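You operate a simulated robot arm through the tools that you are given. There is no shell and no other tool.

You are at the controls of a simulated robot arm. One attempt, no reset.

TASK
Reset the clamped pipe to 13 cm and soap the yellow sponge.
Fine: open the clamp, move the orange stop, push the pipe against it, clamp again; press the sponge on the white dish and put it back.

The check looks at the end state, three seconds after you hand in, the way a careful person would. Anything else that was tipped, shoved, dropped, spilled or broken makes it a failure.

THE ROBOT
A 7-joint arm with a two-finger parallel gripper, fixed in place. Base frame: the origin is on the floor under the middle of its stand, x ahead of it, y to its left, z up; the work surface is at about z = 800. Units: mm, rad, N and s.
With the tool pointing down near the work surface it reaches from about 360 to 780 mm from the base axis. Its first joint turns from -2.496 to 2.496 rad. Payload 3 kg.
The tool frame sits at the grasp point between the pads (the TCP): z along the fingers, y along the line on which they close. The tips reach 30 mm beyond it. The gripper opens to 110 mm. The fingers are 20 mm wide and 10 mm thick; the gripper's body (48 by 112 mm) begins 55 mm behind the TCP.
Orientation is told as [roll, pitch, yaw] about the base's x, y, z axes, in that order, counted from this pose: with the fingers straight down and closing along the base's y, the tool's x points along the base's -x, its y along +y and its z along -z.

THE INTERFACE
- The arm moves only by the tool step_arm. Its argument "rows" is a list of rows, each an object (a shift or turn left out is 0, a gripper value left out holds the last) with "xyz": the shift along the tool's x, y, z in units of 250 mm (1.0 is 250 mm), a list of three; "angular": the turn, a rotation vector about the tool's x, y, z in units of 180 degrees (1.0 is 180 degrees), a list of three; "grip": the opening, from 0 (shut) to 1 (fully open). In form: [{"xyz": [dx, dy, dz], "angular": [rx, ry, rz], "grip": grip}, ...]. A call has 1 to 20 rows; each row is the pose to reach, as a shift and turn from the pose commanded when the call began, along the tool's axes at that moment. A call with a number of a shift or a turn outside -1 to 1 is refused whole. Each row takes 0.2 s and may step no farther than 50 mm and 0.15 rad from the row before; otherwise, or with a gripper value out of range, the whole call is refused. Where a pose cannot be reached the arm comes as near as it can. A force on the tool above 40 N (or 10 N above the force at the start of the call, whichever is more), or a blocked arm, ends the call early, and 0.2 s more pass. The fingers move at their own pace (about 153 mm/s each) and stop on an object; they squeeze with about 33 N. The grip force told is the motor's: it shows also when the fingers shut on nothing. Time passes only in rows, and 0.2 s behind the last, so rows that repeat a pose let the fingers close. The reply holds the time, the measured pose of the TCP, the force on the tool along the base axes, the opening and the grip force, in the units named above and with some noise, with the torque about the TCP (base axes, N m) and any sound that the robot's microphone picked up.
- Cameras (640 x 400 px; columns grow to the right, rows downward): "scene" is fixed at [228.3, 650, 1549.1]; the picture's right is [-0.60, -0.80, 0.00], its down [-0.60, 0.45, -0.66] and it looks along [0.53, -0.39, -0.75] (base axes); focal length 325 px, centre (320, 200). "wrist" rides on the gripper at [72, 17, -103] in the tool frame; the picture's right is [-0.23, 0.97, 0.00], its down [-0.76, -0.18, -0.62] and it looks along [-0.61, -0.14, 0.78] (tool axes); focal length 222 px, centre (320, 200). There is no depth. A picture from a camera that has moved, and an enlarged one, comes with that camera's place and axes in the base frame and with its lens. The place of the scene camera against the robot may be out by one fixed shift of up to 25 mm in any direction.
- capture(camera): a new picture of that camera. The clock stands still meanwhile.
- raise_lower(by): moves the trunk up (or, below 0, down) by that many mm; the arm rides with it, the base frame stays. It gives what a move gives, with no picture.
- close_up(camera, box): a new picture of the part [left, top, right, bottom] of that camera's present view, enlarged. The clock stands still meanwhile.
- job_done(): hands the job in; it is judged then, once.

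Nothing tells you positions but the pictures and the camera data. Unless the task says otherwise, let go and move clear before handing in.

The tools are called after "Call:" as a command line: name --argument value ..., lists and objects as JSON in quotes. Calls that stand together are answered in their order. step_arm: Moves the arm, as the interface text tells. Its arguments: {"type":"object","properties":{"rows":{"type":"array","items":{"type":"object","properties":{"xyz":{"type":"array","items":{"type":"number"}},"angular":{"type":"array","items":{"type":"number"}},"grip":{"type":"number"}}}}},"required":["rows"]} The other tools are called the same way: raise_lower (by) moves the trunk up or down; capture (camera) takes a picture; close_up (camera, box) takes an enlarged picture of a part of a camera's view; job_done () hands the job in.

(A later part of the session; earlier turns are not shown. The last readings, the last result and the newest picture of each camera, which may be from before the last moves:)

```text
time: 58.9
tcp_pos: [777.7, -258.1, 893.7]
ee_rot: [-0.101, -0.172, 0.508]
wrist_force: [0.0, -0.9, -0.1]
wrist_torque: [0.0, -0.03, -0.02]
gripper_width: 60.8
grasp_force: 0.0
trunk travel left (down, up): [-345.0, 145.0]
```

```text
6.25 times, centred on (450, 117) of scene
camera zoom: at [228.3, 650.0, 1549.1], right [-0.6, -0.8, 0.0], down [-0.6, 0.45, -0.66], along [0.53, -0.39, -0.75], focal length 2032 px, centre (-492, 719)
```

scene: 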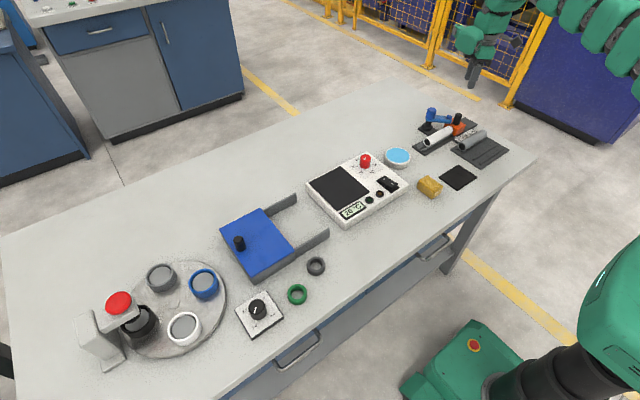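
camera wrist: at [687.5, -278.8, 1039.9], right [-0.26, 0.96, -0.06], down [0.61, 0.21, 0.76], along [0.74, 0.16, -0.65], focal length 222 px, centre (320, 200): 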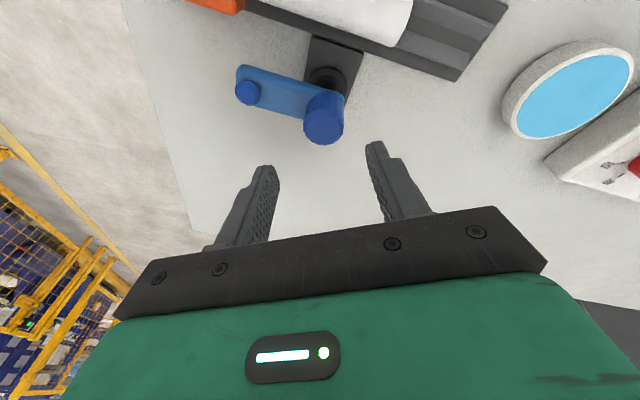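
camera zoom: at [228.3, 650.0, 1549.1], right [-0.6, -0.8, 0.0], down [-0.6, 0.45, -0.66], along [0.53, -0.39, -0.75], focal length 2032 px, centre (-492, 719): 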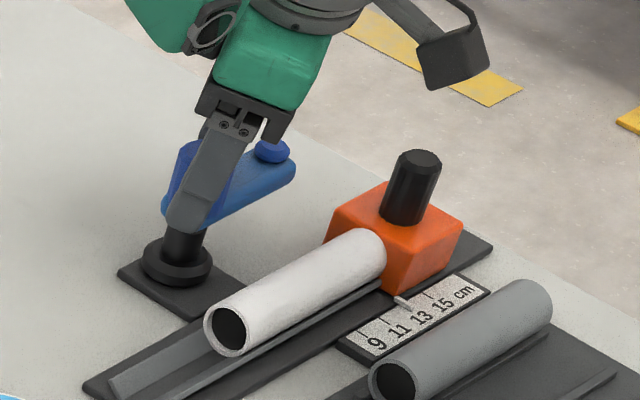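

The knob sits between the pads. I close on it and then twist gently to swing the bar back toward the pipe.

Call:
step_arm --rows '[{"xyz": [0, 0, 0], "grip": 0.4}, {"xyz": [0, 0, 0], "grip": 0.3}, {"xyz": [0, 0, 0], "grip": 0.0}, {"xyz": [0, 0, 0], "grip": 0.0}]'

Call:
step_arm --rows '[{"xyz": [0, 0, 0], "angular": [0, 0, 0.03], "grip": 0.0}, {"xyz": [0, 0, 0], "angular": [0, 0, 0.06], "grip": 0.0}, {"xyz": [0, 0, 0], "angular": [0, 0, 0.09], "grip": 0.0}]'

Call:
close_up --camera "scene" --box '[410, 85, 490, 149]'

```text
time: 59.9
tcp_pos: [778.1, -260.3, 894.6]
ee_rot: [-0.101, -0.175, 0.506]
wrist_force: [15.6, -20.3, 4.6]
wrist_torque: [0.51, -0.12, -0.03]
gripper_width: 33.6
grasp_force: 44.9
trunk travel left (down, up): [-345.0, 145.0]
```

```text
time: 60.7
tcp_pos: [777.2, -260.7, 893.4]
ee_rot: [-0.051, -0.196, 0.218]
wrist_force: [11.5, -25.9, 17.5]
wrist_torque: [0.08, 0.46, -0.1]
gripper_width: 32.0
grasp_force: 45.1
trunk travel left (down, up): [-345.0, 145.0]
```

```text
6.25 times, centred on (450, 117) of scene
camera zoom: at [228.3, 650.0, 1549.1], right [-0.6, -0.8, 0.0], down [-0.6, 0.45, -0.66], along [0.53, -0.39, -0.75], focal length 2032 px, centre (-492, 719)
```

zoom: 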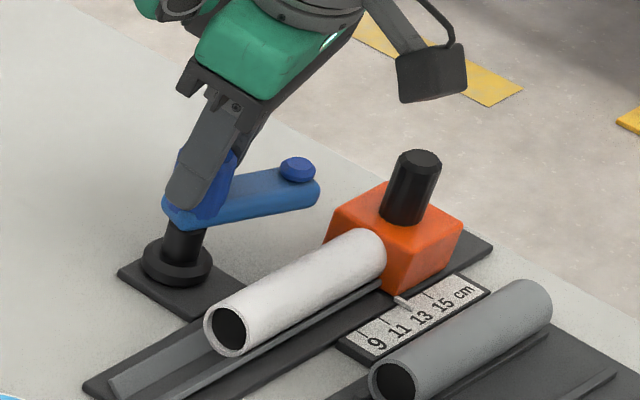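

Twisting the knob swings the bar. I ease the side load and continue the twist.

Call:
step_arm --rows '[{"xyz": [-0.0033, -0.0088, -0.005], "angular": [0, 0, 0.0], "grip": 0.0}, {"xyz": [-0.0033, -0.0088, -0.005], "angular": [0, 0, 0.035], "grip": 0.0}, {"xyz": [-0.0033, -0.0088, -0.005], "angular": [0, 0, 0.07], "grip": 0.0}, {"xyz": [-0.0033, -0.0088, -0.005], "angular": [0, 0, 0.105], "grip": 0.0}, {"xyz": [-0.0033, -0.0088, -0.005], "angular": [0, 0, 0.14], "grip": 0.0}, {"xyz": [-0.0033, -0.0088, -0.005], "angular": [0, 0, 0.175], "grip": 0.0}]'

Call:
close_up --camera "scene" --box '[410, 85, 490, 149]'

Call:
capture --camera "wrist"

```text
time: 62.1
tcp_pos: [777.7, -261.0, 894.2]
ee_rot: [0.063, -0.19, -0.34]
wrist_force: [-9.0, -7.2, 2.4]
wrist_torque: [-1.77, -0.31, -0.01]
gripper_width: 32.5
grasp_force: 45.5
trunk travel left (down, up): [-345.0, 145.0]
```

```text
6.25 times, centred on (450, 117) of scene
camera zoom: at [228.3, 650.0, 1549.1], right [-0.6, -0.8, 0.0], down [-0.6, 0.45, -0.66], along [0.53, -0.39, -0.75], focal length 2032 px, centre (-492, 719)
```

zoom: 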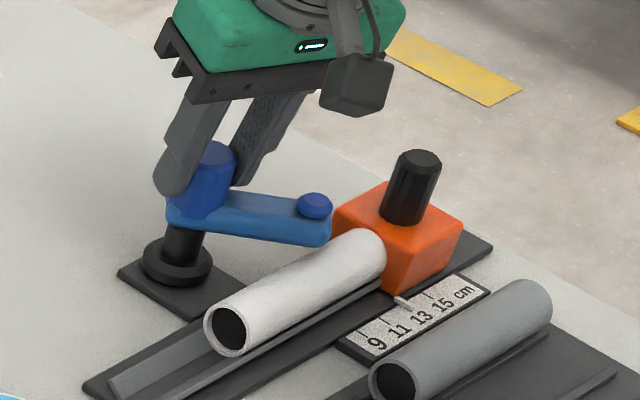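

```text
taken
camera wrist: at [695.6, -219.1, 982.5], right [0.52, 0.85, 0.1], down [0.52, -0.42, 0.74], along [0.67, -0.34, -0.66], focal length 222 px, centre (320, 200)
```

wrist: 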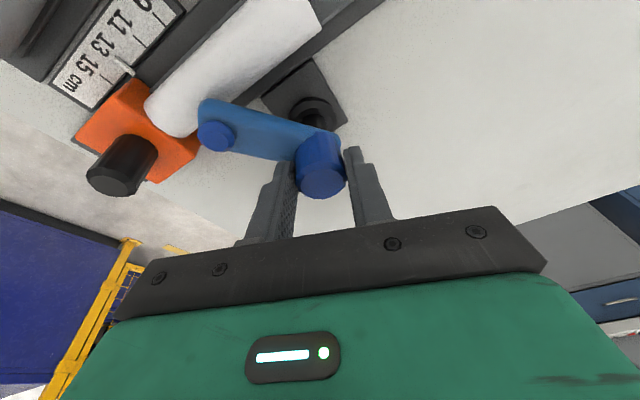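

Call:
step_arm --rows '[{"xyz": [0, 0, 0], "angular": [0, 0, 0.03], "grip": 0.0}, {"xyz": [0, 0, 0], "angular": [0, 0, 0.06], "grip": 0.0}, {"xyz": [0, 0, 0], "angular": [0, 0, 0.09], "grip": 0.0}, {"xyz": [0, 0, 0], "angular": [0, 0, 0.12], "grip": 0.0}]'

Call:
close_up --camera "scene" --box '[410, 85, 490, 149]'

Call:
capture --camera "wrist"

```text
time: 63.1
tcp_pos: [777.7, -259.1, 894.7]
ee_rot: [0.129, -0.153, -0.723]
wrist_force: [-10.2, -0.8, -7.1]
wrist_torque: [-1.39, 0.25, 0.02]
gripper_width: 33.8
grasp_force: 44.6
trunk travel left (down, up): [-345.0, 145.0]
```

```text
6.25 times, centred on (450, 117) of scene
camera zoom: at [228.3, 650.0, 1549.1], right [-0.6, -0.8, 0.0], down [-0.6, 0.45, -0.66], along [0.53, -0.39, -0.75], focal length 2032 px, centre (-492, 719)
```

zoom: 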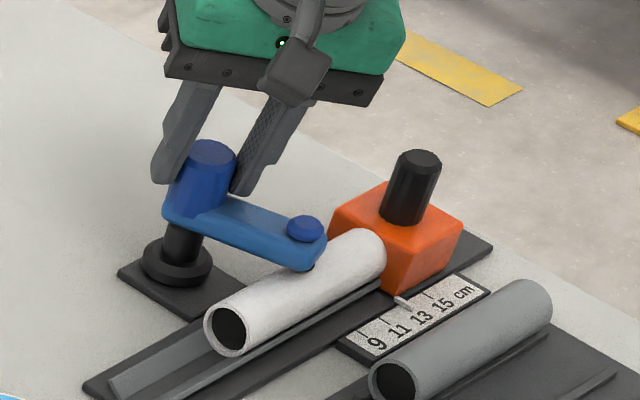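

```text
taken
camera wrist: at [714.8, -198.7, 986.8], right [0.79, 0.59, 0.16], down [0.33, -0.63, 0.7], along [0.51, -0.51, -0.69], focal length 222 px, centre (320, 200)
```

wrist: 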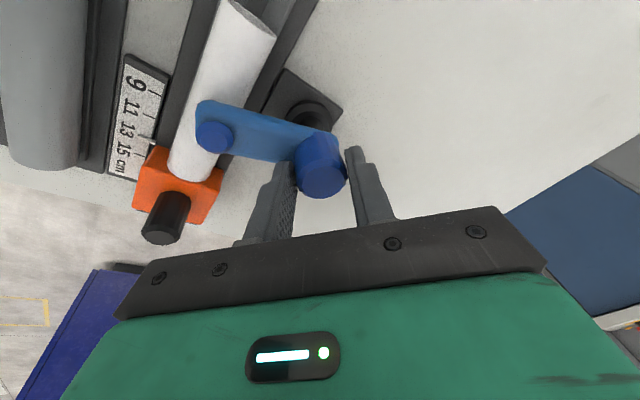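

Call:
step_arm --rows '[{"xyz": [0, 0, 0], "angular": [0, 0, 0.025], "grip": 0.0}, {"xyz": [0, 0, 0], "angular": [0, 0, 0.05], "grip": 0.0}, {"xyz": [0, 0, 0], "angular": [0, 0, 0.075], "grip": 0.0}]'

Call:
close_up --camera "scene" --box '[410, 85, 490, 149]'

Call:
close_up --camera "wrist" --box '[60, 0, 380, 250]'

```text
time: 63.9
tcp_pos: [777.5, -260.0, 895.0]
ee_rot: [0.163, -0.124, -0.956]
wrist_force: [-6.5, -1.1, -2.2]
wrist_torque: [-1.57, 0.3, -0.04]
gripper_width: 34.6
grasp_force: 45.0
trunk travel left (down, up): [-345.0, 145.0]
```

```text
6.25 times, centred on (450, 117) of scene
camera zoom: at [228.3, 650.0, 1549.1], right [-0.6, -0.8, 0.0], down [-0.6, 0.45, -0.66], along [0.53, -0.39, -0.75], focal length 2032 px, centre (-492, 719)
```

zoom: 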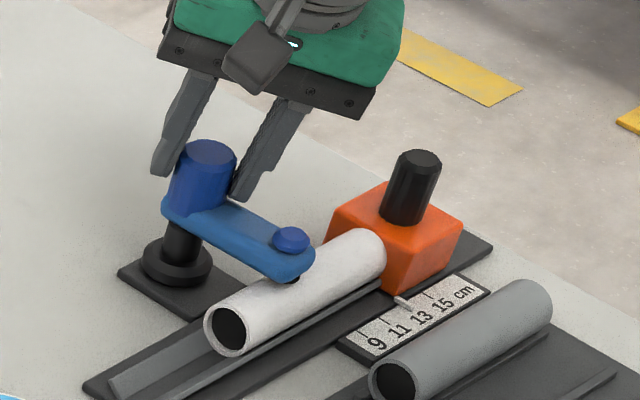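

```text
1.60 times, centred on (220, 125) of wrist
camera zoom: at [729.5, -190.1, 990.0], right [0.9, 0.38, 0.18], down [0.17, -0.72, 0.67], along [0.39, -0.58, -0.72], focal length 355 px, centre (480, 320)
```

zoom: 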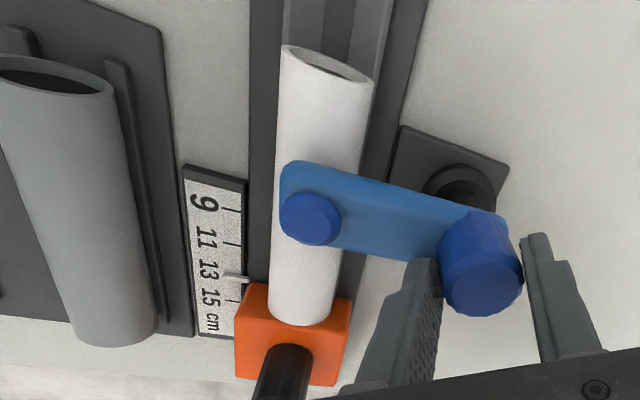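

The bar is nearly back over the pipe, which still sits against the stop. I twist the last bit until I feel the end stop.

Call:
step_arm --rows '[{"xyz": [0, 0, 0], "angular": [0, 0, 0.015], "grip": 0.0}, {"xyz": [0, 0, 0], "angular": [0, 0, 0.025], "grip": 0.0}]'

Call:
close_up --camera "scene" --box '[410, 85, 490, 149]'

```text
time: 64.5
tcp_pos: [778.8, -260.3, 896.7]
ee_rot: [0.171, -0.109, -1.032]
wrist_force: [0.4, -1.0, 3.1]
wrist_torque: [-1.14, 0.33, 0.7]
gripper_width: 34.9
grasp_force: 45.4
trunk travel left (down, up): [-345.0, 145.0]
```

```text
6.25 times, centred on (450, 117) of scene
camera zoom: at [228.3, 650.0, 1549.1], right [-0.6, -0.8, 0.0], down [-0.6, 0.45, -0.66], along [0.53, -0.39, -0.75], focal length 2032 px, centre (-492, 719)
```

zoom: 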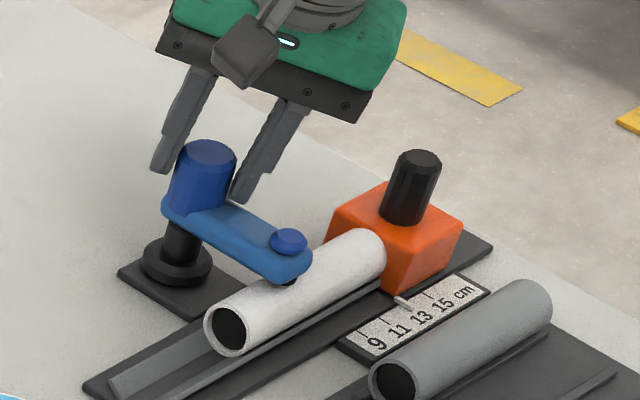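

Call:
step_arm --rows '[{"xyz": [0, 0, 0], "angular": [0, 0, 0.015], "grip": 0.0}, {"xyz": [0, 0, 0], "angular": [0, 0, 0.03], "grip": 0.0}]'

Call:
close_up --camera "scene" --box '[410, 85, 490, 149]'

Call:
close_up --camera "wrist" --box '[60, 0, 380, 250]'

```text
time: 65.1
tcp_pos: [778.6, -259.3, 896.0]
ee_rot: [0.181, -0.089, -1.126]
wrist_force: [-0.2, 3.7, 10.0]
wrist_torque: [-0.78, 0.38, 0.63]
gripper_width: 35.3
grasp_force: 44.6
trunk travel left (down, up): [-345.0, 145.0]
```

```text
6.25 times, centred on (450, 117) of scene
camera zoom: at [228.3, 650.0, 1549.1], right [-0.6, -0.8, 0.0], down [-0.6, 0.45, -0.66], along [0.53, -0.39, -0.75], focal length 2032 px, centre (-492, 719)
```

zoom: 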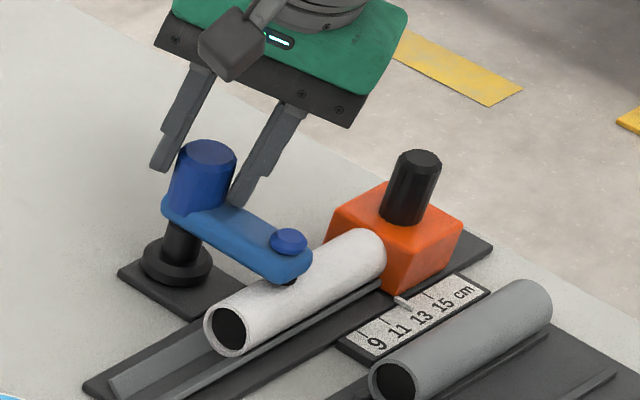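

```text
1.60 times, centred on (220, 125) of wrist
camera zoom: at [741.2, -185.8, 992.7], right [0.96, 0.22, 0.2], down [0.04, -0.76, 0.65], along [0.29, -0.61, -0.74], focal length 355 px, centre (480, 320)
```

zoom: 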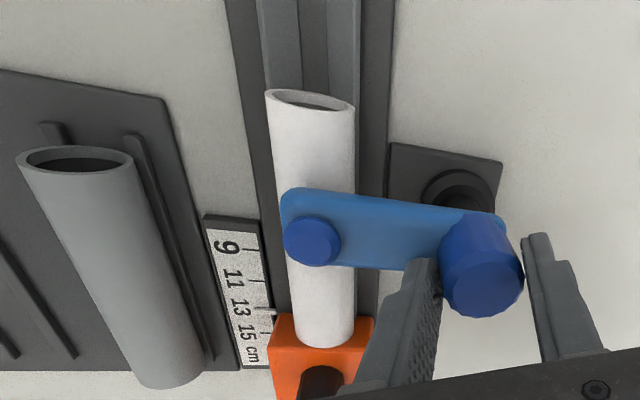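

The knob now slips in the pads at ~0.65 N·m with the bar not moving: the lever is at its closed stop. I release and lift, then compare with the original closed position.

Call:
step_arm --rows '[{"xyz": [0, 0, 0], "grip": 0.4}, {"xyz": [0, 0, 0], "grip": 0.55}, {"xyz": [0, 0, 0], "grip": 0.55}, {"xyz": [-0.005, 0.011, -0.06], "grip": 0.55}, {"xyz": [-0.01, 0.022, -0.12], "grip": 0.55}, {"xyz": [-0.02, 0.043, -0.235], "grip": 0.55}, {"xyz": [-0.02, 0.043, -0.235], "grip": 0.55}]'

Call:
close_up --camera "scene" --box '[400, 90, 500, 170]'

Call:
capture --camera "wrist"

```text
time: 66.7
tcp_pos: [777.4, -261.5, 955.3]
ee_rot: [0.18, -0.093, -1.128]
wrist_force: [-0.4, -0.1, 0.5]
wrist_torque: [-0.03, 0.03, 0.01]
gripper_width: 60.3
grasp_force: 0.0
trunk travel left (down, up): [-345.0, 145.0]
```

```text
5.00 times, centred on (450, 130) of scene
camera zoom: at [228.3, 650.0, 1549.1], right [-0.6, -0.8, 0.0], down [-0.6, 0.45, -0.66], along [0.53, -0.39, -0.75], focal length 1626 px, centre (-330, 550)
```

zoom: 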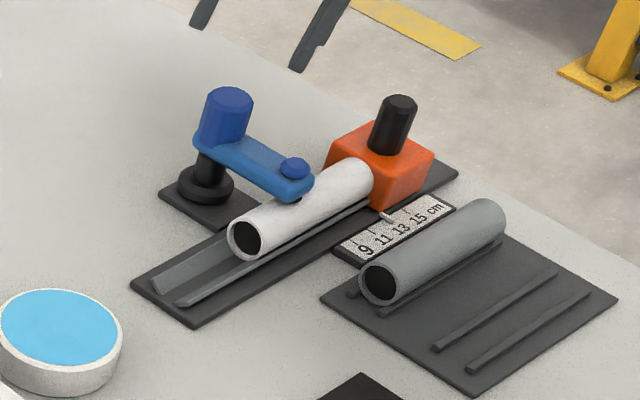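

```text
taken
camera wrist: at [741.1, -187.7, 1052.1], right [0.96, 0.22, 0.19], down [0.04, -0.76, 0.65], along [0.29, -0.61, -0.74], focal length 222 px, centre (320, 200)
```

wrist: 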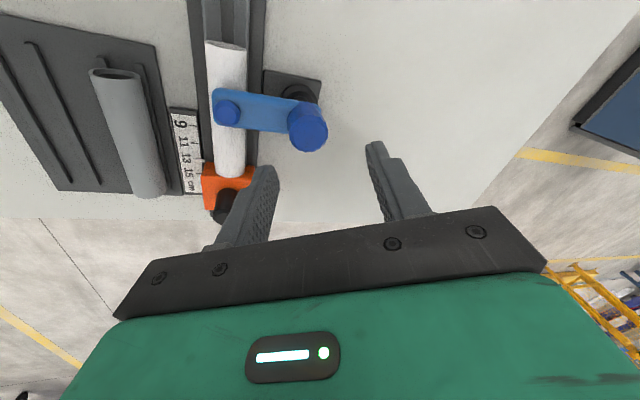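

Call:
close_up --camera "scene" --box '[410, 95, 500, 165]'

Call:
close_up --camera "wrist" --box '[160, 80, 360, 220]'

Call:
close_up --camera "scene" --box '[450, 115, 480, 139]'

```text
5.71 times, centred on (455, 130) of scene
camera zoom: at [228.3, 650.0, 1549.1], right [-0.6, -0.8, 0.0], down [-0.6, 0.45, -0.66], along [0.53, -0.39, -0.75], focal length 1858 px, centre (-451, 600)
```

zoom: 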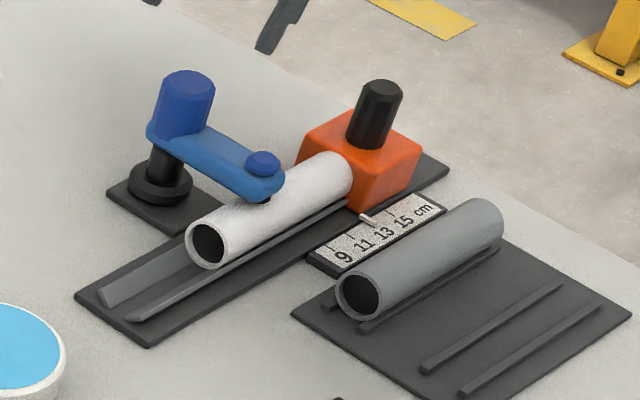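

```text
2.86 times, centred on (260, 150) of wrist
camera zoom: at [741.1, -187.7, 1052.1], right [0.96, 0.22, 0.19], down [0.04, -0.76, 0.65], along [0.29, -0.61, -0.74], focal length 635 px, centre (491, 343)
```

zoom: 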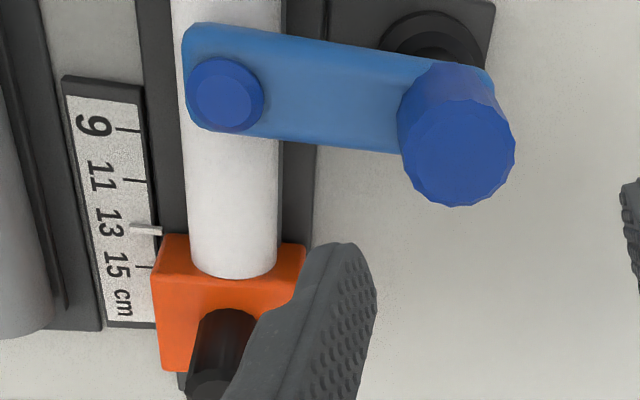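

```text
16.00 times, centred on (465, 127) of scene
camera zoom: at [228.3, 650.0, 1549.1], right [-0.6, -0.8, 0.0], down [-0.6, 0.45, -0.66], along [0.53, -0.39, -0.75], focal length 5202 px, centre (-2000, 1368)
```

zoom: 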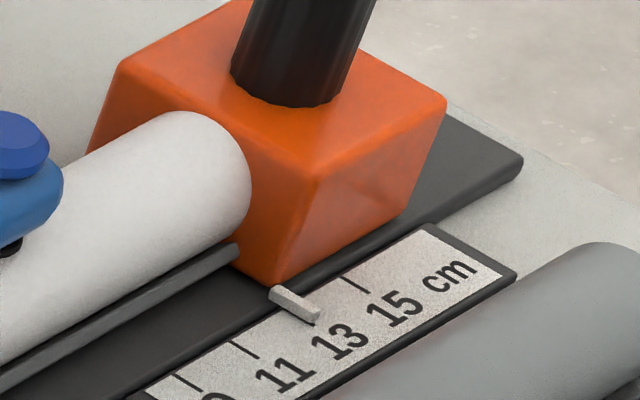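

The bar position matches the original closed picture to a pixel, the pipe still touches the stop, and the pointer is on 13. I'll do a light check push on the bar end toward closed to be sure it's home.

Call:
step_arm --rows '[{"xyz": [-0.004, -0.03, -0.005], "angular": [0, 0, -0.045], "grip": 0.3}, {"xyz": [-0.008, -0.06, -0.01], "angular": [0, 0, -0.09], "grip": 0}, {"xyz": [-0.012, -0.09, -0.015], "angular": [0, 0, -0.135], "grip": 0}, {"xyz": [-0.016, -0.12, -0.02], "angular": [0, 0, -0.18], "grip": 0}, {"xyz": [-0.02, -0.15, -0.025], "angular": [0, 0, -0.225], "grip": 0}, {"xyz": [-0.024, -0.18, -0.03], "angular": [0, 0, -0.27], "grip": 0}, {"xyz": [-0.028, -0.21, -0.035], "angular": [0, 0, -0.315], "grip": 0}, {"xyz": [-0.032, -0.241, -0.041], "angular": [0, 0, -0.36], "grip": 0}, {"xyz": [-0.032, -0.241, -0.041], "angular": [0, 0, -0.36], "grip": 0}]'

Call:
step_arm --rows '[{"xyz": [0, 0, 0], "angular": [0, 0.03, 0], "grip": 0}, {"xyz": [0, 0, 0], "angular": [0, 0.0637, 0], "grip": 0}, {"xyz": [0, 0, 0], "angular": [0, 0.0637, 0], "grip": 0}]'

Call:
capture --camera "wrist"

```text
time: 68.7
tcp_pos: [726.0, -293.3, 955.2]
ee_rot: [-0.007, -0.2, 0.015]
wrist_force: [0.6, 0.1, -0.9]
wrist_torque: [-0.01, 0.03, 0.0]
gripper_width: 0.2
grasp_force: 32.6
trunk travel left (down, up): [-345.0, 145.0]
```

```text
time: 69.5
tcp_pos: [726.8, -294.4, 954.7]
ee_rot: [-0.007, 0.0, 0.013]
wrist_force: [0.7, 0.4, 0.4]
wrist_torque: [-0.01, 0.0, -0.02]
gripper_width: 0.1
grasp_force: 33.4
trunk travel left (down, up): [-345.0, 145.0]
```

```text
taken
camera wrist: at [653.5, -276.4, 1057.5], right [0.22, 0.98, -0.01], down [0.76, -0.16, 0.62], along [0.61, -0.14, -0.78], focal length 222 px, centre (320, 200)
```

wrist: 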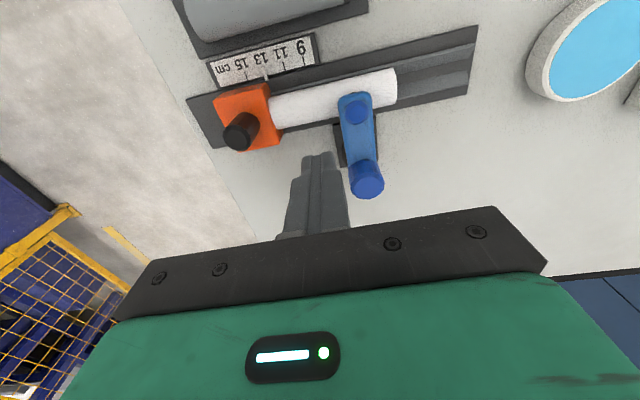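

Call:
step_arm --rows '[{"xyz": [0.01, -0.022, 0.1], "grip": 0}, {"xyz": [0.019, -0.022, 0.2], "grip": 0}, {"xyz": [0.019, -0.022, 0.28], "grip": 0}, {"xyz": [0.019, -0.022, 0.312], "grip": 0}, {"xyz": [0.019, -0.022, 0.312], "grip": 0}]'

Call:
step_arm --rows '[{"xyz": [0, 0.02, 0], "grip": 0}, {"xyz": [0, 0.04, 0], "grip": 0}, {"xyz": [0, 0.052, 0], "grip": 0}, {"xyz": [0, 0.06, 0], "grip": 0}]'

Call:
close_up --camera "wrist" --box '[180, 70, 480, 250]'

```text
time: 70.7
tcp_pos: [720.3, -299.7, 876.6]
ee_rot: [-0.007, -0.003, 0.011]
wrist_force: [0.2, 0.8, 0.4]
wrist_torque: [0.0, 0.01, -0.02]
gripper_width: 0.0
grasp_force: 32.8
trunk travel left (down, up): [-345.0, 145.0]
```

```text
time: 71.7
tcp_pos: [722.2, -284.2, 876.4]
ee_rot: [-0.006, 0.001, 0.01]
wrist_force: [0.2, -4.3, -0.6]
wrist_torque: [-0.05, 0.01, -0.02]
gripper_width: 0.0
grasp_force: 32.5
trunk travel left (down, up): [-345.0, 145.0]
```

```text
2.13 times, centred on (330, 160) of wrist
camera zoom: at [648.6, -266.9, 979.8], right [0.22, 0.98, -0.01], down [0.76, -0.17, 0.62], along [0.61, -0.14, -0.78], focal length 474 px, centre (299, 285)
```

zoom: 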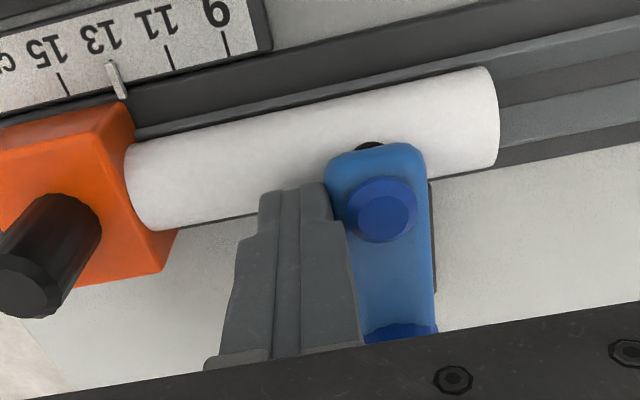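

Call:
step_arm --rows '[{"xyz": [0, 0.004, 0], "grip": 0}, {"xyz": [0, 0.008, 0], "grip": 0}, {"xyz": [0, 0.01, 0], "grip": 0}]'

Call:
close_up --camera "wrist" --box '[180, 70, 480, 250]'

```text
time: 72.5
tcp_pos: [721.2, -284.1, 877.6]
ee_rot: [-0.009, -0.002, 0.009]
wrist_force: [0.9, -19.4, 2.1]
wrist_torque: [-0.32, -0.04, -0.16]
gripper_width: 0.0
grasp_force: 32.7
trunk travel left (down, up): [-345.0, 145.0]
```

```text
2.13 times, centred on (330, 160) of wrist
camera zoom: at [648.4, -266.5, 979.6], right [0.22, 0.98, -0.01], down [0.76, -0.17, 0.63], along [0.61, -0.14, -0.78], focal length 474 px, centre (299, 285)
```

zoom: 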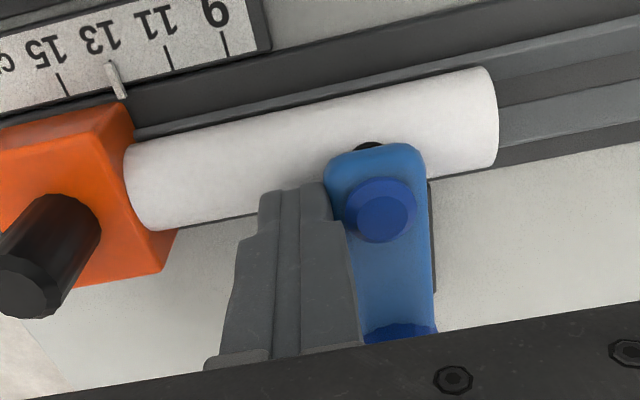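

The bar holds firm at 19 N: the clamp is fully closed. I back off, lift, and go look at the sponge and the dish.

Call:
step_arm --rows '[{"xyz": [0, -0.03, 0], "grip": 0}, {"xyz": [0, -0.06, -0.02], "grip": 0}, {"xyz": [0, -0.06, -0.18], "grip": 0}, {"xyz": [0, -0.06, -0.34], "grip": 0}]'

Call:
step_arm --rows '[{"xyz": [0.08, 0.15, -0.02], "grip": 0}, {"xyz": [0.16, 0.3, -0.04], "grip": 0.2}, {"xyz": [0.24, 0.45, -0.06], "grip": 0.5}, {"xyz": [0.32, 0.6, -0.08], "grip": 0.8}, {"xyz": [0.4, 0.75, -0.1], "grip": 0.8}, {"xyz": [0.48, 0.9, -0.1], "grip": 0.8}, {"xyz": [0.56, 1.0, -0.1], "grip": 0.8}, {"xyz": [0.6, 1.0, -0.1], "grip": 0.8}, {"xyz": [0.6, 1.0, -0.1], "grip": 0.8}]'

Call:
capture --camera "wrist"

Call:
close_up --camera "scene" --box '[400, 90, 500, 170]'

```text
time: 73.5
tcp_pos: [724.4, -295.4, 963.5]
ee_rot: [-0.007, -0.002, 0.013]
wrist_force: [0.0, 0.3, 0.3]
wrist_torque: [0.02, -0.01, 0.01]
gripper_width: 0.1
grasp_force: 33.5
trunk travel left (down, up): [-345.0, 145.0]
```

```text
time: 75.5
tcp_pos: [569.3, -47.8, 986.7]
ee_rot: [-0.006, -0.003, 0.009]
wrist_force: [0.5, -0.1, 0.0]
wrist_torque: [0.01, 0.0, 0.02]
gripper_width: 87.9
grasp_force: 0.1
trunk travel left (down, up): [-345.0, 145.0]
```

```text
taken
camera wrist: at [496.2, -30.4, 1088.0], right [0.22, 0.98, -0.01], down [0.76, -0.16, 0.63], along [0.61, -0.14, -0.78], focal length 222 px, centre (320, 200)
```

wrist: 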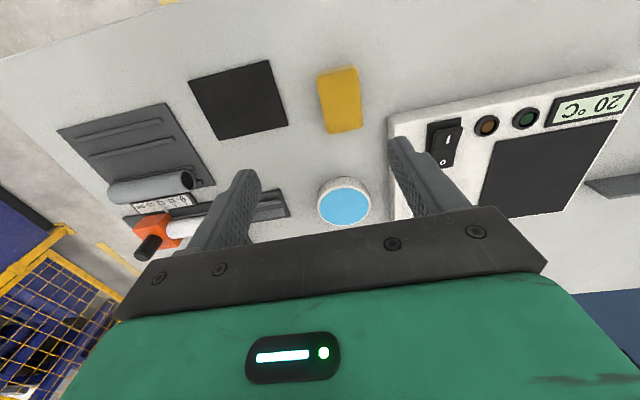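

```text
5.00 times, centred on (450, 130) of scene
camera zoom: at [228.3, 650.0, 1549.1], right [-0.6, -0.8, 0.0], down [-0.6, 0.45, -0.66], along [0.53, -0.39, -0.75], focal length 1626 px, centre (-330, 550)
```

zoom: 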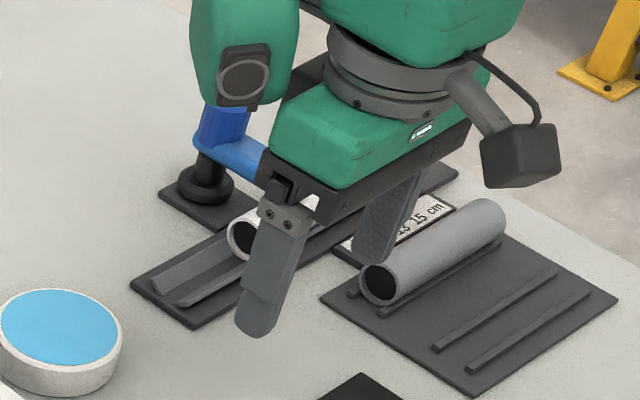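

Call:
close_up --camera "wrist" --box '[280, 50, 400, 240]'

Call:
close_up --camera "wrist" --box '[290, 50, 390, 145]'

Call:
close_up --camera "scene" --box '[370, 135, 490, 215]'

```text
2.11 times, centred on (340, 145) of wrist
camera zoom: at [496.2, -30.4, 1088.0], right [0.22, 0.98, -0.01], down [0.76, -0.16, 0.63], along [0.61, -0.14, -0.78], focal length 468 px, centre (278, 316)
```

zoom: 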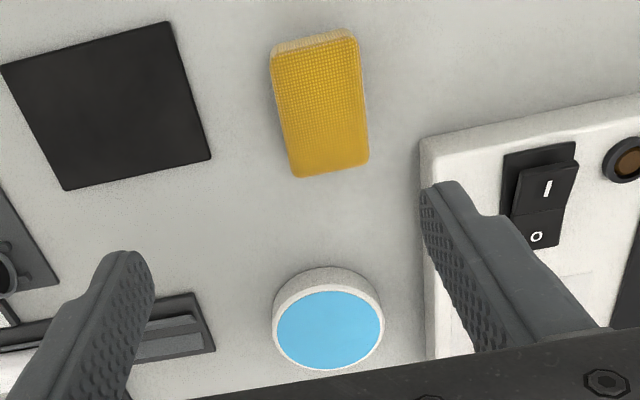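

```text
4.21 times, centred on (340, 98) of wrist
camera zoom: at [496.2, -30.4, 1088.0], right [0.22, 0.98, -0.01], down [0.76, -0.16, 0.63], along [0.61, -0.14, -0.78], focal length 935 px, centre (236, 632)
```

zoom: 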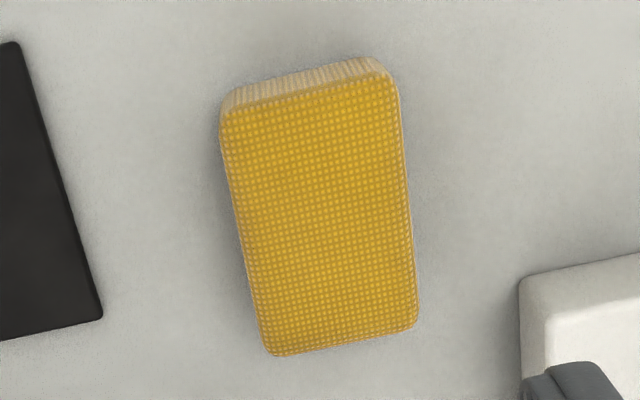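

```text
5.00 times, centred on (430, 175) of scene
camera zoom: at [228.3, 650.0, 1549.1], right [-0.6, -0.8, 0.0], down [-0.6, 0.45, -0.66], along [0.53, -0.39, -0.75], focal length 1626 px, centre (-230, 325)
```

zoom: 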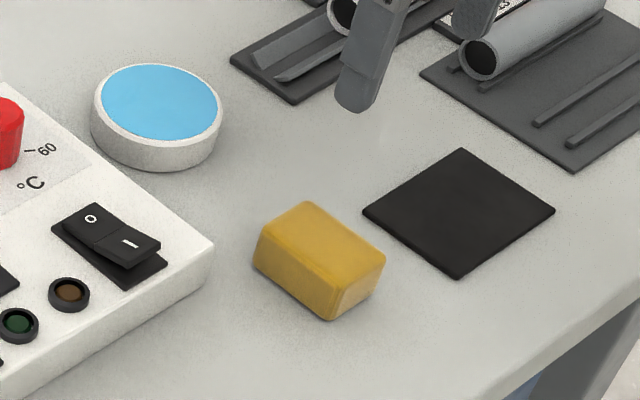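

The sponge is about 60×40×30 mm at (570, -25), aligned with the axes; the dish's soap surface is ~80 mm across at (727, -42), z≈820. I come down over the sponge with fingers 60 mm apart.

Call:
step_arm --rows '[{"xyz": [-0.004, 0.045, 0], "grip": 0.55}, {"xyz": [-0.004, 0.093, 0.05], "grip": 0.55}, {"xyz": [-0.004, 0.093, 0.2], "grip": 0.55}, {"xyz": [-0.004, 0.093, 0.35], "grip": 0.55}, {"xyz": [-0.004, 0.093, 0.45], "grip": 0.55}, {"xyz": [-0.004, 0.093, 0.45], "grip": 0.55}]'

Call:
capture --camera "wrist"

Call:
close_up --camera "scene" --box '[370, 115, 490, 215]'

```text
time: 76.9
tcp_pos: [570.0, -24.9, 873.8]
ee_rot: [-0.007, -0.001, 0.011]
wrist_force: [0.7, -0.6, -0.5]
wrist_torque: [0.03, -0.03, -0.02]
gripper_width: 60.4
grasp_force: 0.2
trunk travel left (down, up): [-345.0, 145.0]
```

```text
taken
camera wrist: at [497.9, -7.1, 975.3], right [0.22, 0.98, -0.01], down [0.76, -0.16, 0.63], along [0.61, -0.14, -0.78], focal length 222 px, centre (320, 200)
```

wrist: 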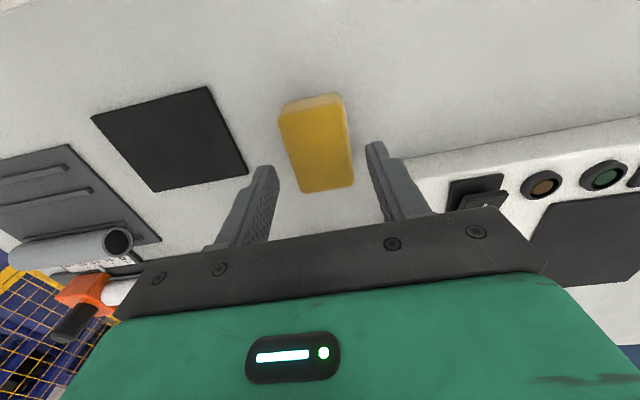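

```text
4.00 times, centred on (430, 165) of scene
camera zoom: at [228.3, 650.0, 1549.1], right [-0.6, -0.8, 0.0], down [-0.6, 0.45, -0.66], along [0.53, -0.39, -0.75], focal length 1300 px, centre (-120, 340)
```

zoom: 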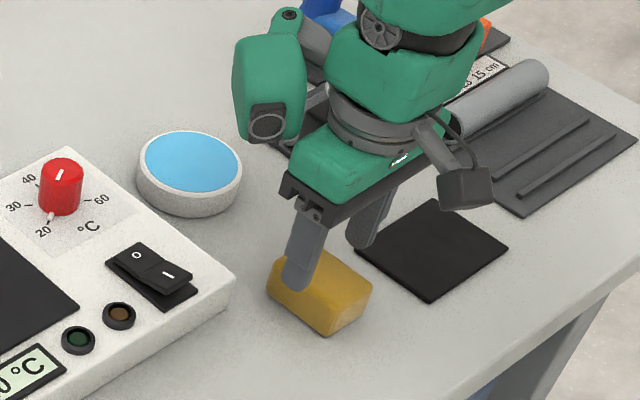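

Call:
step_arm --rows '[{"xyz": [0, 0, 0.06], "grip": 0.55}, {"xyz": [0, 0, 0.11], "grip": 0.55}, {"xyz": [0, 0, 0.136], "grip": 0.55}, {"xyz": [0, 0, 0.136], "grip": 0.45}, {"xyz": [0, 0, 0.136], "grip": 0.35}, {"xyz": [0, 0, 0.136], "grip": 0.2}, {"xyz": [0, 0, 0.136], "grip": 0.2}]'

Call:
capture --camera "wrist"

```text
time: 78.5
tcp_pos: [569.6, -25.2, 840.1]
ee_rot: [-0.007, -0.002, 0.01]
wrist_force: [1.3, 0.8, 0.5]
wrist_torque: [0.08, -0.04, -0.03]
gripper_width: 43.9
grasp_force: 33.4
trunk travel left (down, up): [-345.0, 145.0]
```

```text
taken
camera wrist: at [496.9, -8.0, 941.7], right [0.22, 0.98, -0.01], down [0.76, -0.16, 0.63], along [0.61, -0.14, -0.78], focal length 222 px, centre (320, 200)
```

wrist: 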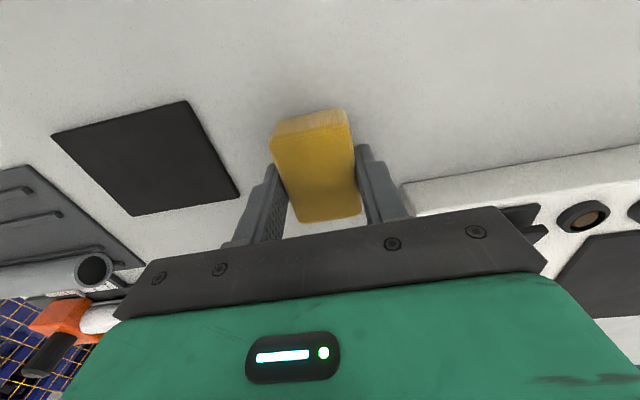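

Sponge is gripped (44 mm wide). I lift it and carry it over to hover in front of the dish for a check.

Call:
step_arm --rows '[{"xyz": [0, 0, -0.1], "grip": 0}, {"xyz": [0, 0, -0.22], "grip": 0}, {"xyz": [0, 0, -0.36], "grip": 0}, {"xyz": [-0.1, -0.01, -0.4], "grip": 0}, {"xyz": [-0.2, -0.03, -0.4], "grip": 0}, {"xyz": [-0.3, -0.05, -0.4], "grip": 0}, {"xyz": [-0.34, -0.06, -0.4], "grip": 0}, {"xyz": [-0.34, -0.06, -0.4], "grip": 0}]'

Call:
capture --camera "wrist"

Call:
close_up --camera "scene" --box '[360, 105, 480, 205]'

```text
time: 80.3
tcp_pos: [654.5, -39.6, 937.6]
ee_rot: [-0.007, 0.0, 0.011]
wrist_force: [0.1, 0.8, 0.8]
wrist_torque: [-0.03, 0.0, 0.03]
gripper_width: 0.0
grasp_force: 33.2
trunk travel left (down, up): [-345.0, 145.0]
```

```text
taken
camera wrist: at [581.8, -22.0, 1040.6], right [0.22, 0.98, -0.01], down [0.76, -0.16, 0.62], along [0.61, -0.14, -0.78], focal length 222 px, centre (320, 200)
```

wrist: 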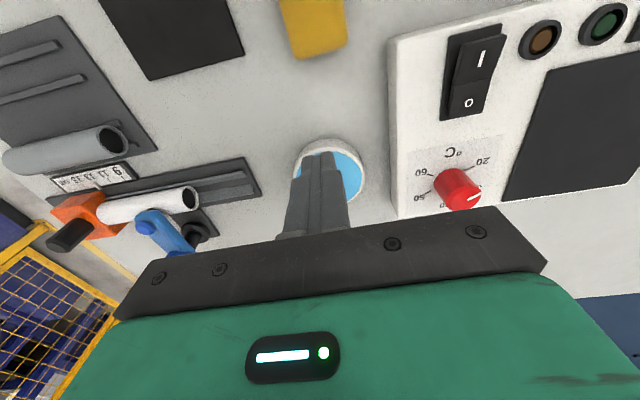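

```text
4.00 times, centred on (420, 155) of scene
camera zoom: at [228.3, 650.0, 1549.1], right [-0.6, -0.8, 0.0], down [-0.6, 0.45, -0.66], along [0.53, -0.39, -0.75], focal length 1300 px, centre (-80, 380)
```

zoom: 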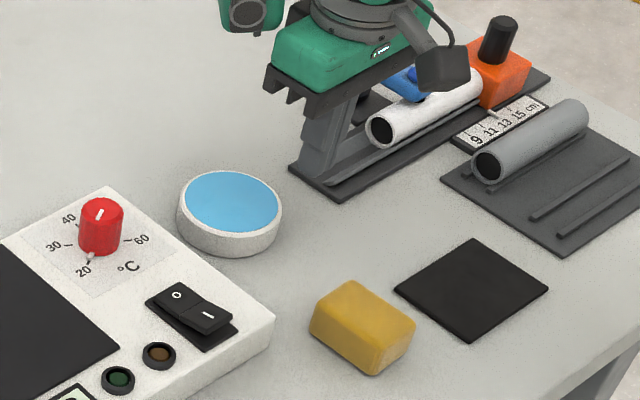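

The sponge slipped out and stayed about where it was; the fingers are empty. I go back above it and look carefully before a deeper grip.

Call:
step_arm --rows '[{"xyz": [0.1, 0.02, 0], "grip": 0.3}, {"xyz": [0.2, 0.04, 0], "grip": 0.55}, {"xyz": [0.3, 0.05, 0], "grip": 0.55}, {"xyz": [0.4, 0.0, -0.1], "grip": 0.55}, {"xyz": [0.42, -0.04, -0.2], "grip": 0.55}, {"xyz": [0.42, -0.04, -0.2], "grip": 0.55}]'

Call:
capture --camera "wrist"

Call:
close_up --camera "wrist" --box '[290, 50, 390, 145]'

Call:
close_up --camera "scene" --box '[370, 135, 490, 215]'

```text
time: 81.7
tcp_pos: [549.0, -48.7, 988.3]
ee_rot: [-0.008, 0.0, 0.01]
wrist_force: [-0.1, -0.1, -0.6]
wrist_torque: [0.01, -0.01, 0.04]
gripper_width: 60.4
grasp_force: 0.1
trunk travel left (down, up): [-345.0, 145.0]
```

```text
taken
camera wrist: at [476.0, -32.1, 1091.4], right [0.22, 0.98, -0.01], down [0.76, -0.16, 0.62], along [0.61, -0.14, -0.78], focal length 222 px, centre (320, 200)
```

wrist: 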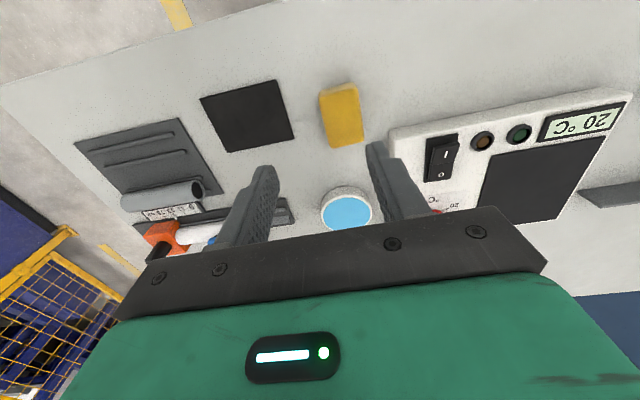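

```text
4.21 times, centred on (340, 98) of wrist
camera zoom: at [476.0, -32.1, 1091.4], right [0.22, 0.98, -0.01], down [0.76, -0.16, 0.62], along [0.61, -0.14, -0.78], focal length 935 px, centre (236, 632)
```

zoom: 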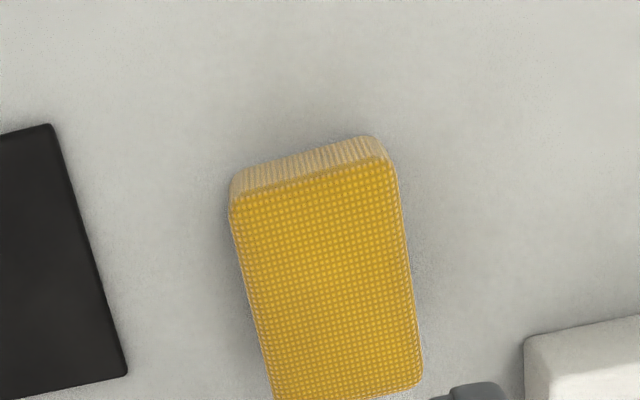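

```text
5.00 times, centred on (430, 175) of scene
camera zoom: at [228.3, 650.0, 1549.1], right [-0.6, -0.8, 0.0], down [-0.6, 0.45, -0.66], along [0.53, -0.39, -0.75], focal length 1626 px, centre (-230, 325)
```

zoom: 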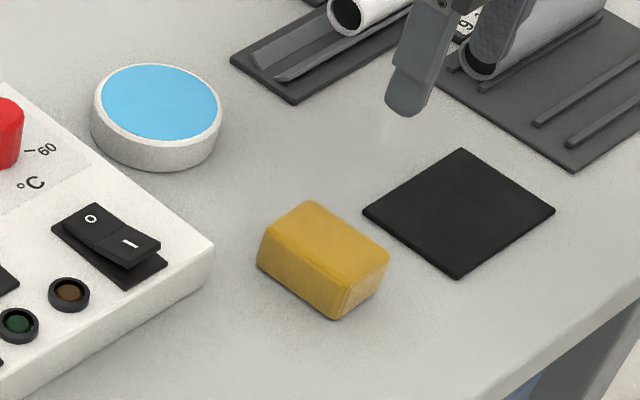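

The sponge is at (569, -28) now (shifted ~3 mm). I regrip it deeper, with tips just above the table, and lift slowly.

Call:
step_arm --rows '[{"xyz": [-0.04, 0.042, 0.05], "grip": 0.6}, {"xyz": [-0.08, 0.084, 0.1], "grip": 0.6}, {"xyz": [-0.08, 0.084, 0.25], "grip": 0.6}, {"xyz": [-0.08, 0.084, 0.4], "grip": 0.6}, {"xyz": [-0.08, 0.084, 0.5], "grip": 0.6}, {"xyz": [-0.08, 0.084, 0.58], "grip": 0.6}, {"xyz": [-0.08, 0.084, 0.612], "grip": 0.6}, {"xyz": [-0.08, 0.084, 0.618], "grip": 0.6}, {"xyz": [-0.08, 0.084, 0.618], "grip": 0.6}]'

Call:
capture --camera "wrist"

```text
time: 83.7
tcp_pos: [570.6, -30.4, 833.4]
ee_rot: [-0.009, -0.003, 0.011]
wrist_force: [-1.1, 0.5, 0.0]
wrist_torque: [0.0, 0.03, 0.02]
gripper_width: 66.0
grasp_force: 0.1
trunk travel left (down, up): [-345.0, 145.0]
```

```text
taken
camera wrist: at [496.9, -12.0, 936.3], right [0.22, 0.98, -0.01], down [0.76, -0.16, 0.63], along [0.61, -0.14, -0.78], focal length 222 px, centre (320, 200)
```

wrist: 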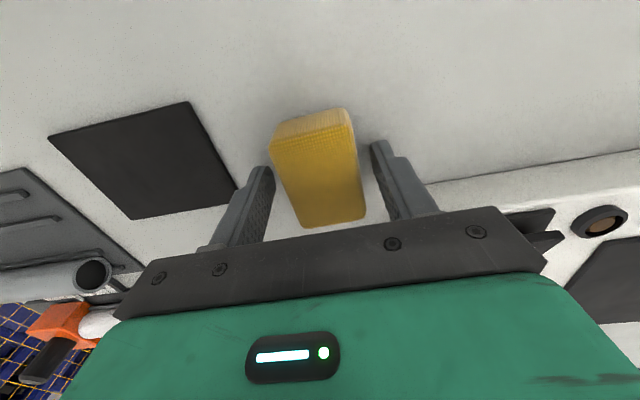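

Call:
step_arm --rows '[{"xyz": [0, 0.01, 0], "grip": 0.5}, {"xyz": [0, 0.01, 0], "grip": 0.4}, {"xyz": [0, 0.01, 0], "grip": 0.3}, {"xyz": [0, 0.01, 0], "grip": 0.2}, {"xyz": [0, 0.01, 0], "grip": 0.0}, {"xyz": [0, 0.01, 0], "grip": 0.0}]'

Call:
step_arm --rows '[{"xyz": [0, 0, -0.01], "grip": 0.0}, {"xyz": [0, 0, -0.02], "grip": 0.0}, {"xyz": [0, 0, -0.04], "grip": 0.0}, {"xyz": [0, 0, -0.06], "grip": 0.0}]'

Call:
capture --camera "wrist"

Call:
close_up --camera "scene" --box '[370, 135, 490, 215]'

```text
time: 85.1
tcp_pos: [570.1, -27.9, 833.7]
ee_rot: [-0.006, 0.001, 0.01]
wrist_force: [-0.4, -0.3, -0.3]
wrist_torque: [0.03, -0.02, 0.0]
gripper_width: 43.9
grasp_force: 33.3
trunk travel left (down, up): [-345.0, 145.0]
```

```text
time: 86.1
tcp_pos: [571.0, -26.8, 848.8]
ee_rot: [-0.007, 0.0, 0.01]
wrist_force: [0.5, 1.0, -0.3]
wrist_torque: [0.02, 0.01, 0.01]
gripper_width: 44.0
grasp_force: 33.7
trunk travel left (down, up): [-345.0, 145.0]
```

```text
taken
camera wrist: at [497.3, -9.7, 951.2], right [0.22, 0.98, -0.01], down [0.76, -0.16, 0.62], along [0.61, -0.14, -0.78], focal length 222 px, centre (320, 200)
```

wrist: 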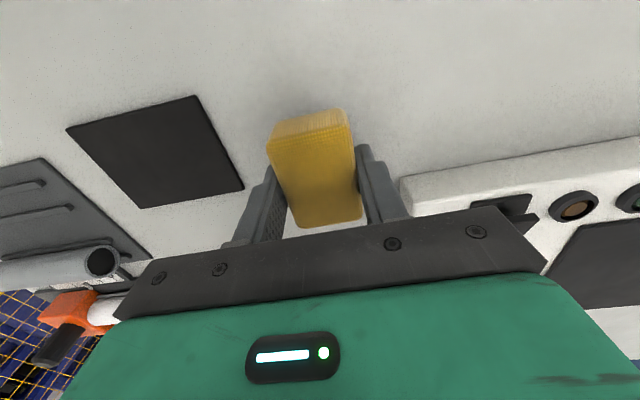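

```text
5.00 times, centred on (430, 175) of scene
camera zoom: at [228.3, 650.0, 1549.1], right [-0.6, -0.8, 0.0], down [-0.6, 0.45, -0.66], along [0.53, -0.39, -0.75], focal length 1626 px, centre (-230, 325)
```

zoom: 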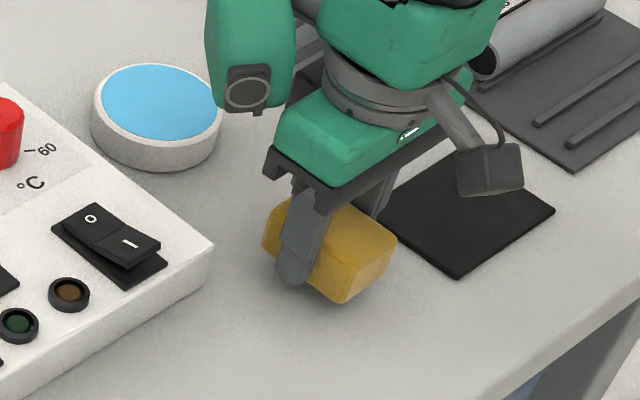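

Now the sponge is lifted and held. I raise it further, slowly, and carry it over the dish.

Call:
step_arm --rows '[{"xyz": [0, 0, -0.04], "grip": 0.0}, {"xyz": [0, 0, -0.08], "grip": 0.0}, {"xyz": [0, 0, -0.12], "grip": 0.0}, {"xyz": [0, 0, -0.16], "grip": 0.0}, {"xyz": [0, 0, -0.2], "grip": 0.0}, {"xyz": [0, 0, -0.24], "grip": 0.0}, {"xyz": [0, 0, -0.24], "grip": 0.0}]'

Call:
step_arm --rows '[{"xyz": [-0.06, -0.006, 0], "grip": 0.0}, {"xyz": [-0.13, -0.012, 0], "grip": 0.0}, {"xyz": [-0.2, -0.018, 0], "grip": 0.0}, {"xyz": [-0.27, -0.024, 0], "grip": 0.0}, {"xyz": [-0.34, -0.03, 0], "grip": 0.0}, {"xyz": [-0.41, -0.036, 0], "grip": 0.0}, {"xyz": [-0.48, -0.042, 0], "grip": 0.0}, {"xyz": [-0.53, -0.05, 0], "grip": 0.0}, {"xyz": [-0.53, -0.05, 0], "grip": 0.0}]'

Call:
capture --camera "wrist"

Call:
close_up --camera "scene" --box '[350, 95, 490, 195]'

```text
time: 87.7
tcp_pos: [569.3, -27.1, 908.8]
ee_rot: [-0.009, 0.001, 0.01]
wrist_force: [1.4, -0.4, -0.5]
wrist_torque: [0.01, -0.01, -0.04]
gripper_width: 44.2
grasp_force: 32.8
trunk travel left (down, up): [-345.0, 145.0]
```

```text
time: 89.7
tcp_pos: [704.0, -36.9, 909.8]
ee_rot: [-0.007, -0.002, 0.009]
wrist_force: [-0.3, 0.3, -0.2]
wrist_torque: [0.02, 0.03, 0.0]
gripper_width: 43.9
grasp_force: 33.2
trunk travel left (down, up): [-345.0, 145.0]
```

```text
taken
camera wrist: at [631.4, -19.9, 1011.4], right [0.22, 0.98, -0.01], down [0.76, -0.16, 0.63], along [0.61, -0.14, -0.78], focal length 222 px, centre (320, 200)
```

wrist: 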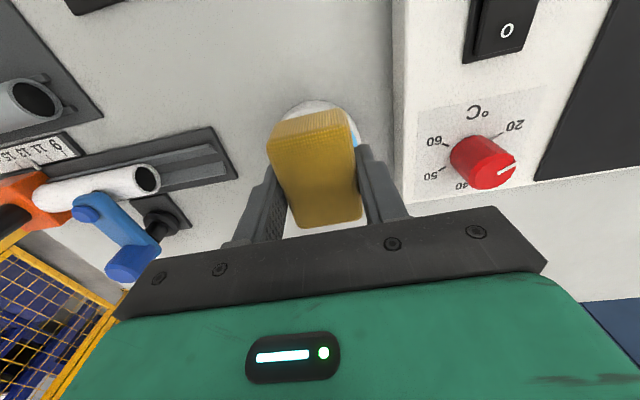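

```text
4.00 times, centred on (420, 145) of scene
camera zoom: at [228.3, 650.0, 1549.1], right [-0.6, -0.8, 0.0], down [-0.6, 0.45, -0.66], along [0.53, -0.39, -0.75], focal length 1300 px, centre (-80, 420)
```

zoom: 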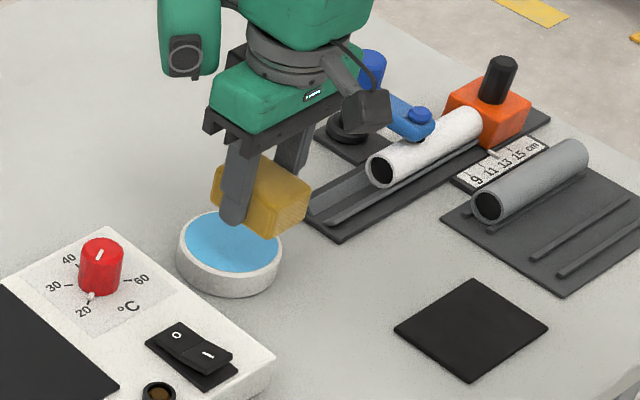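

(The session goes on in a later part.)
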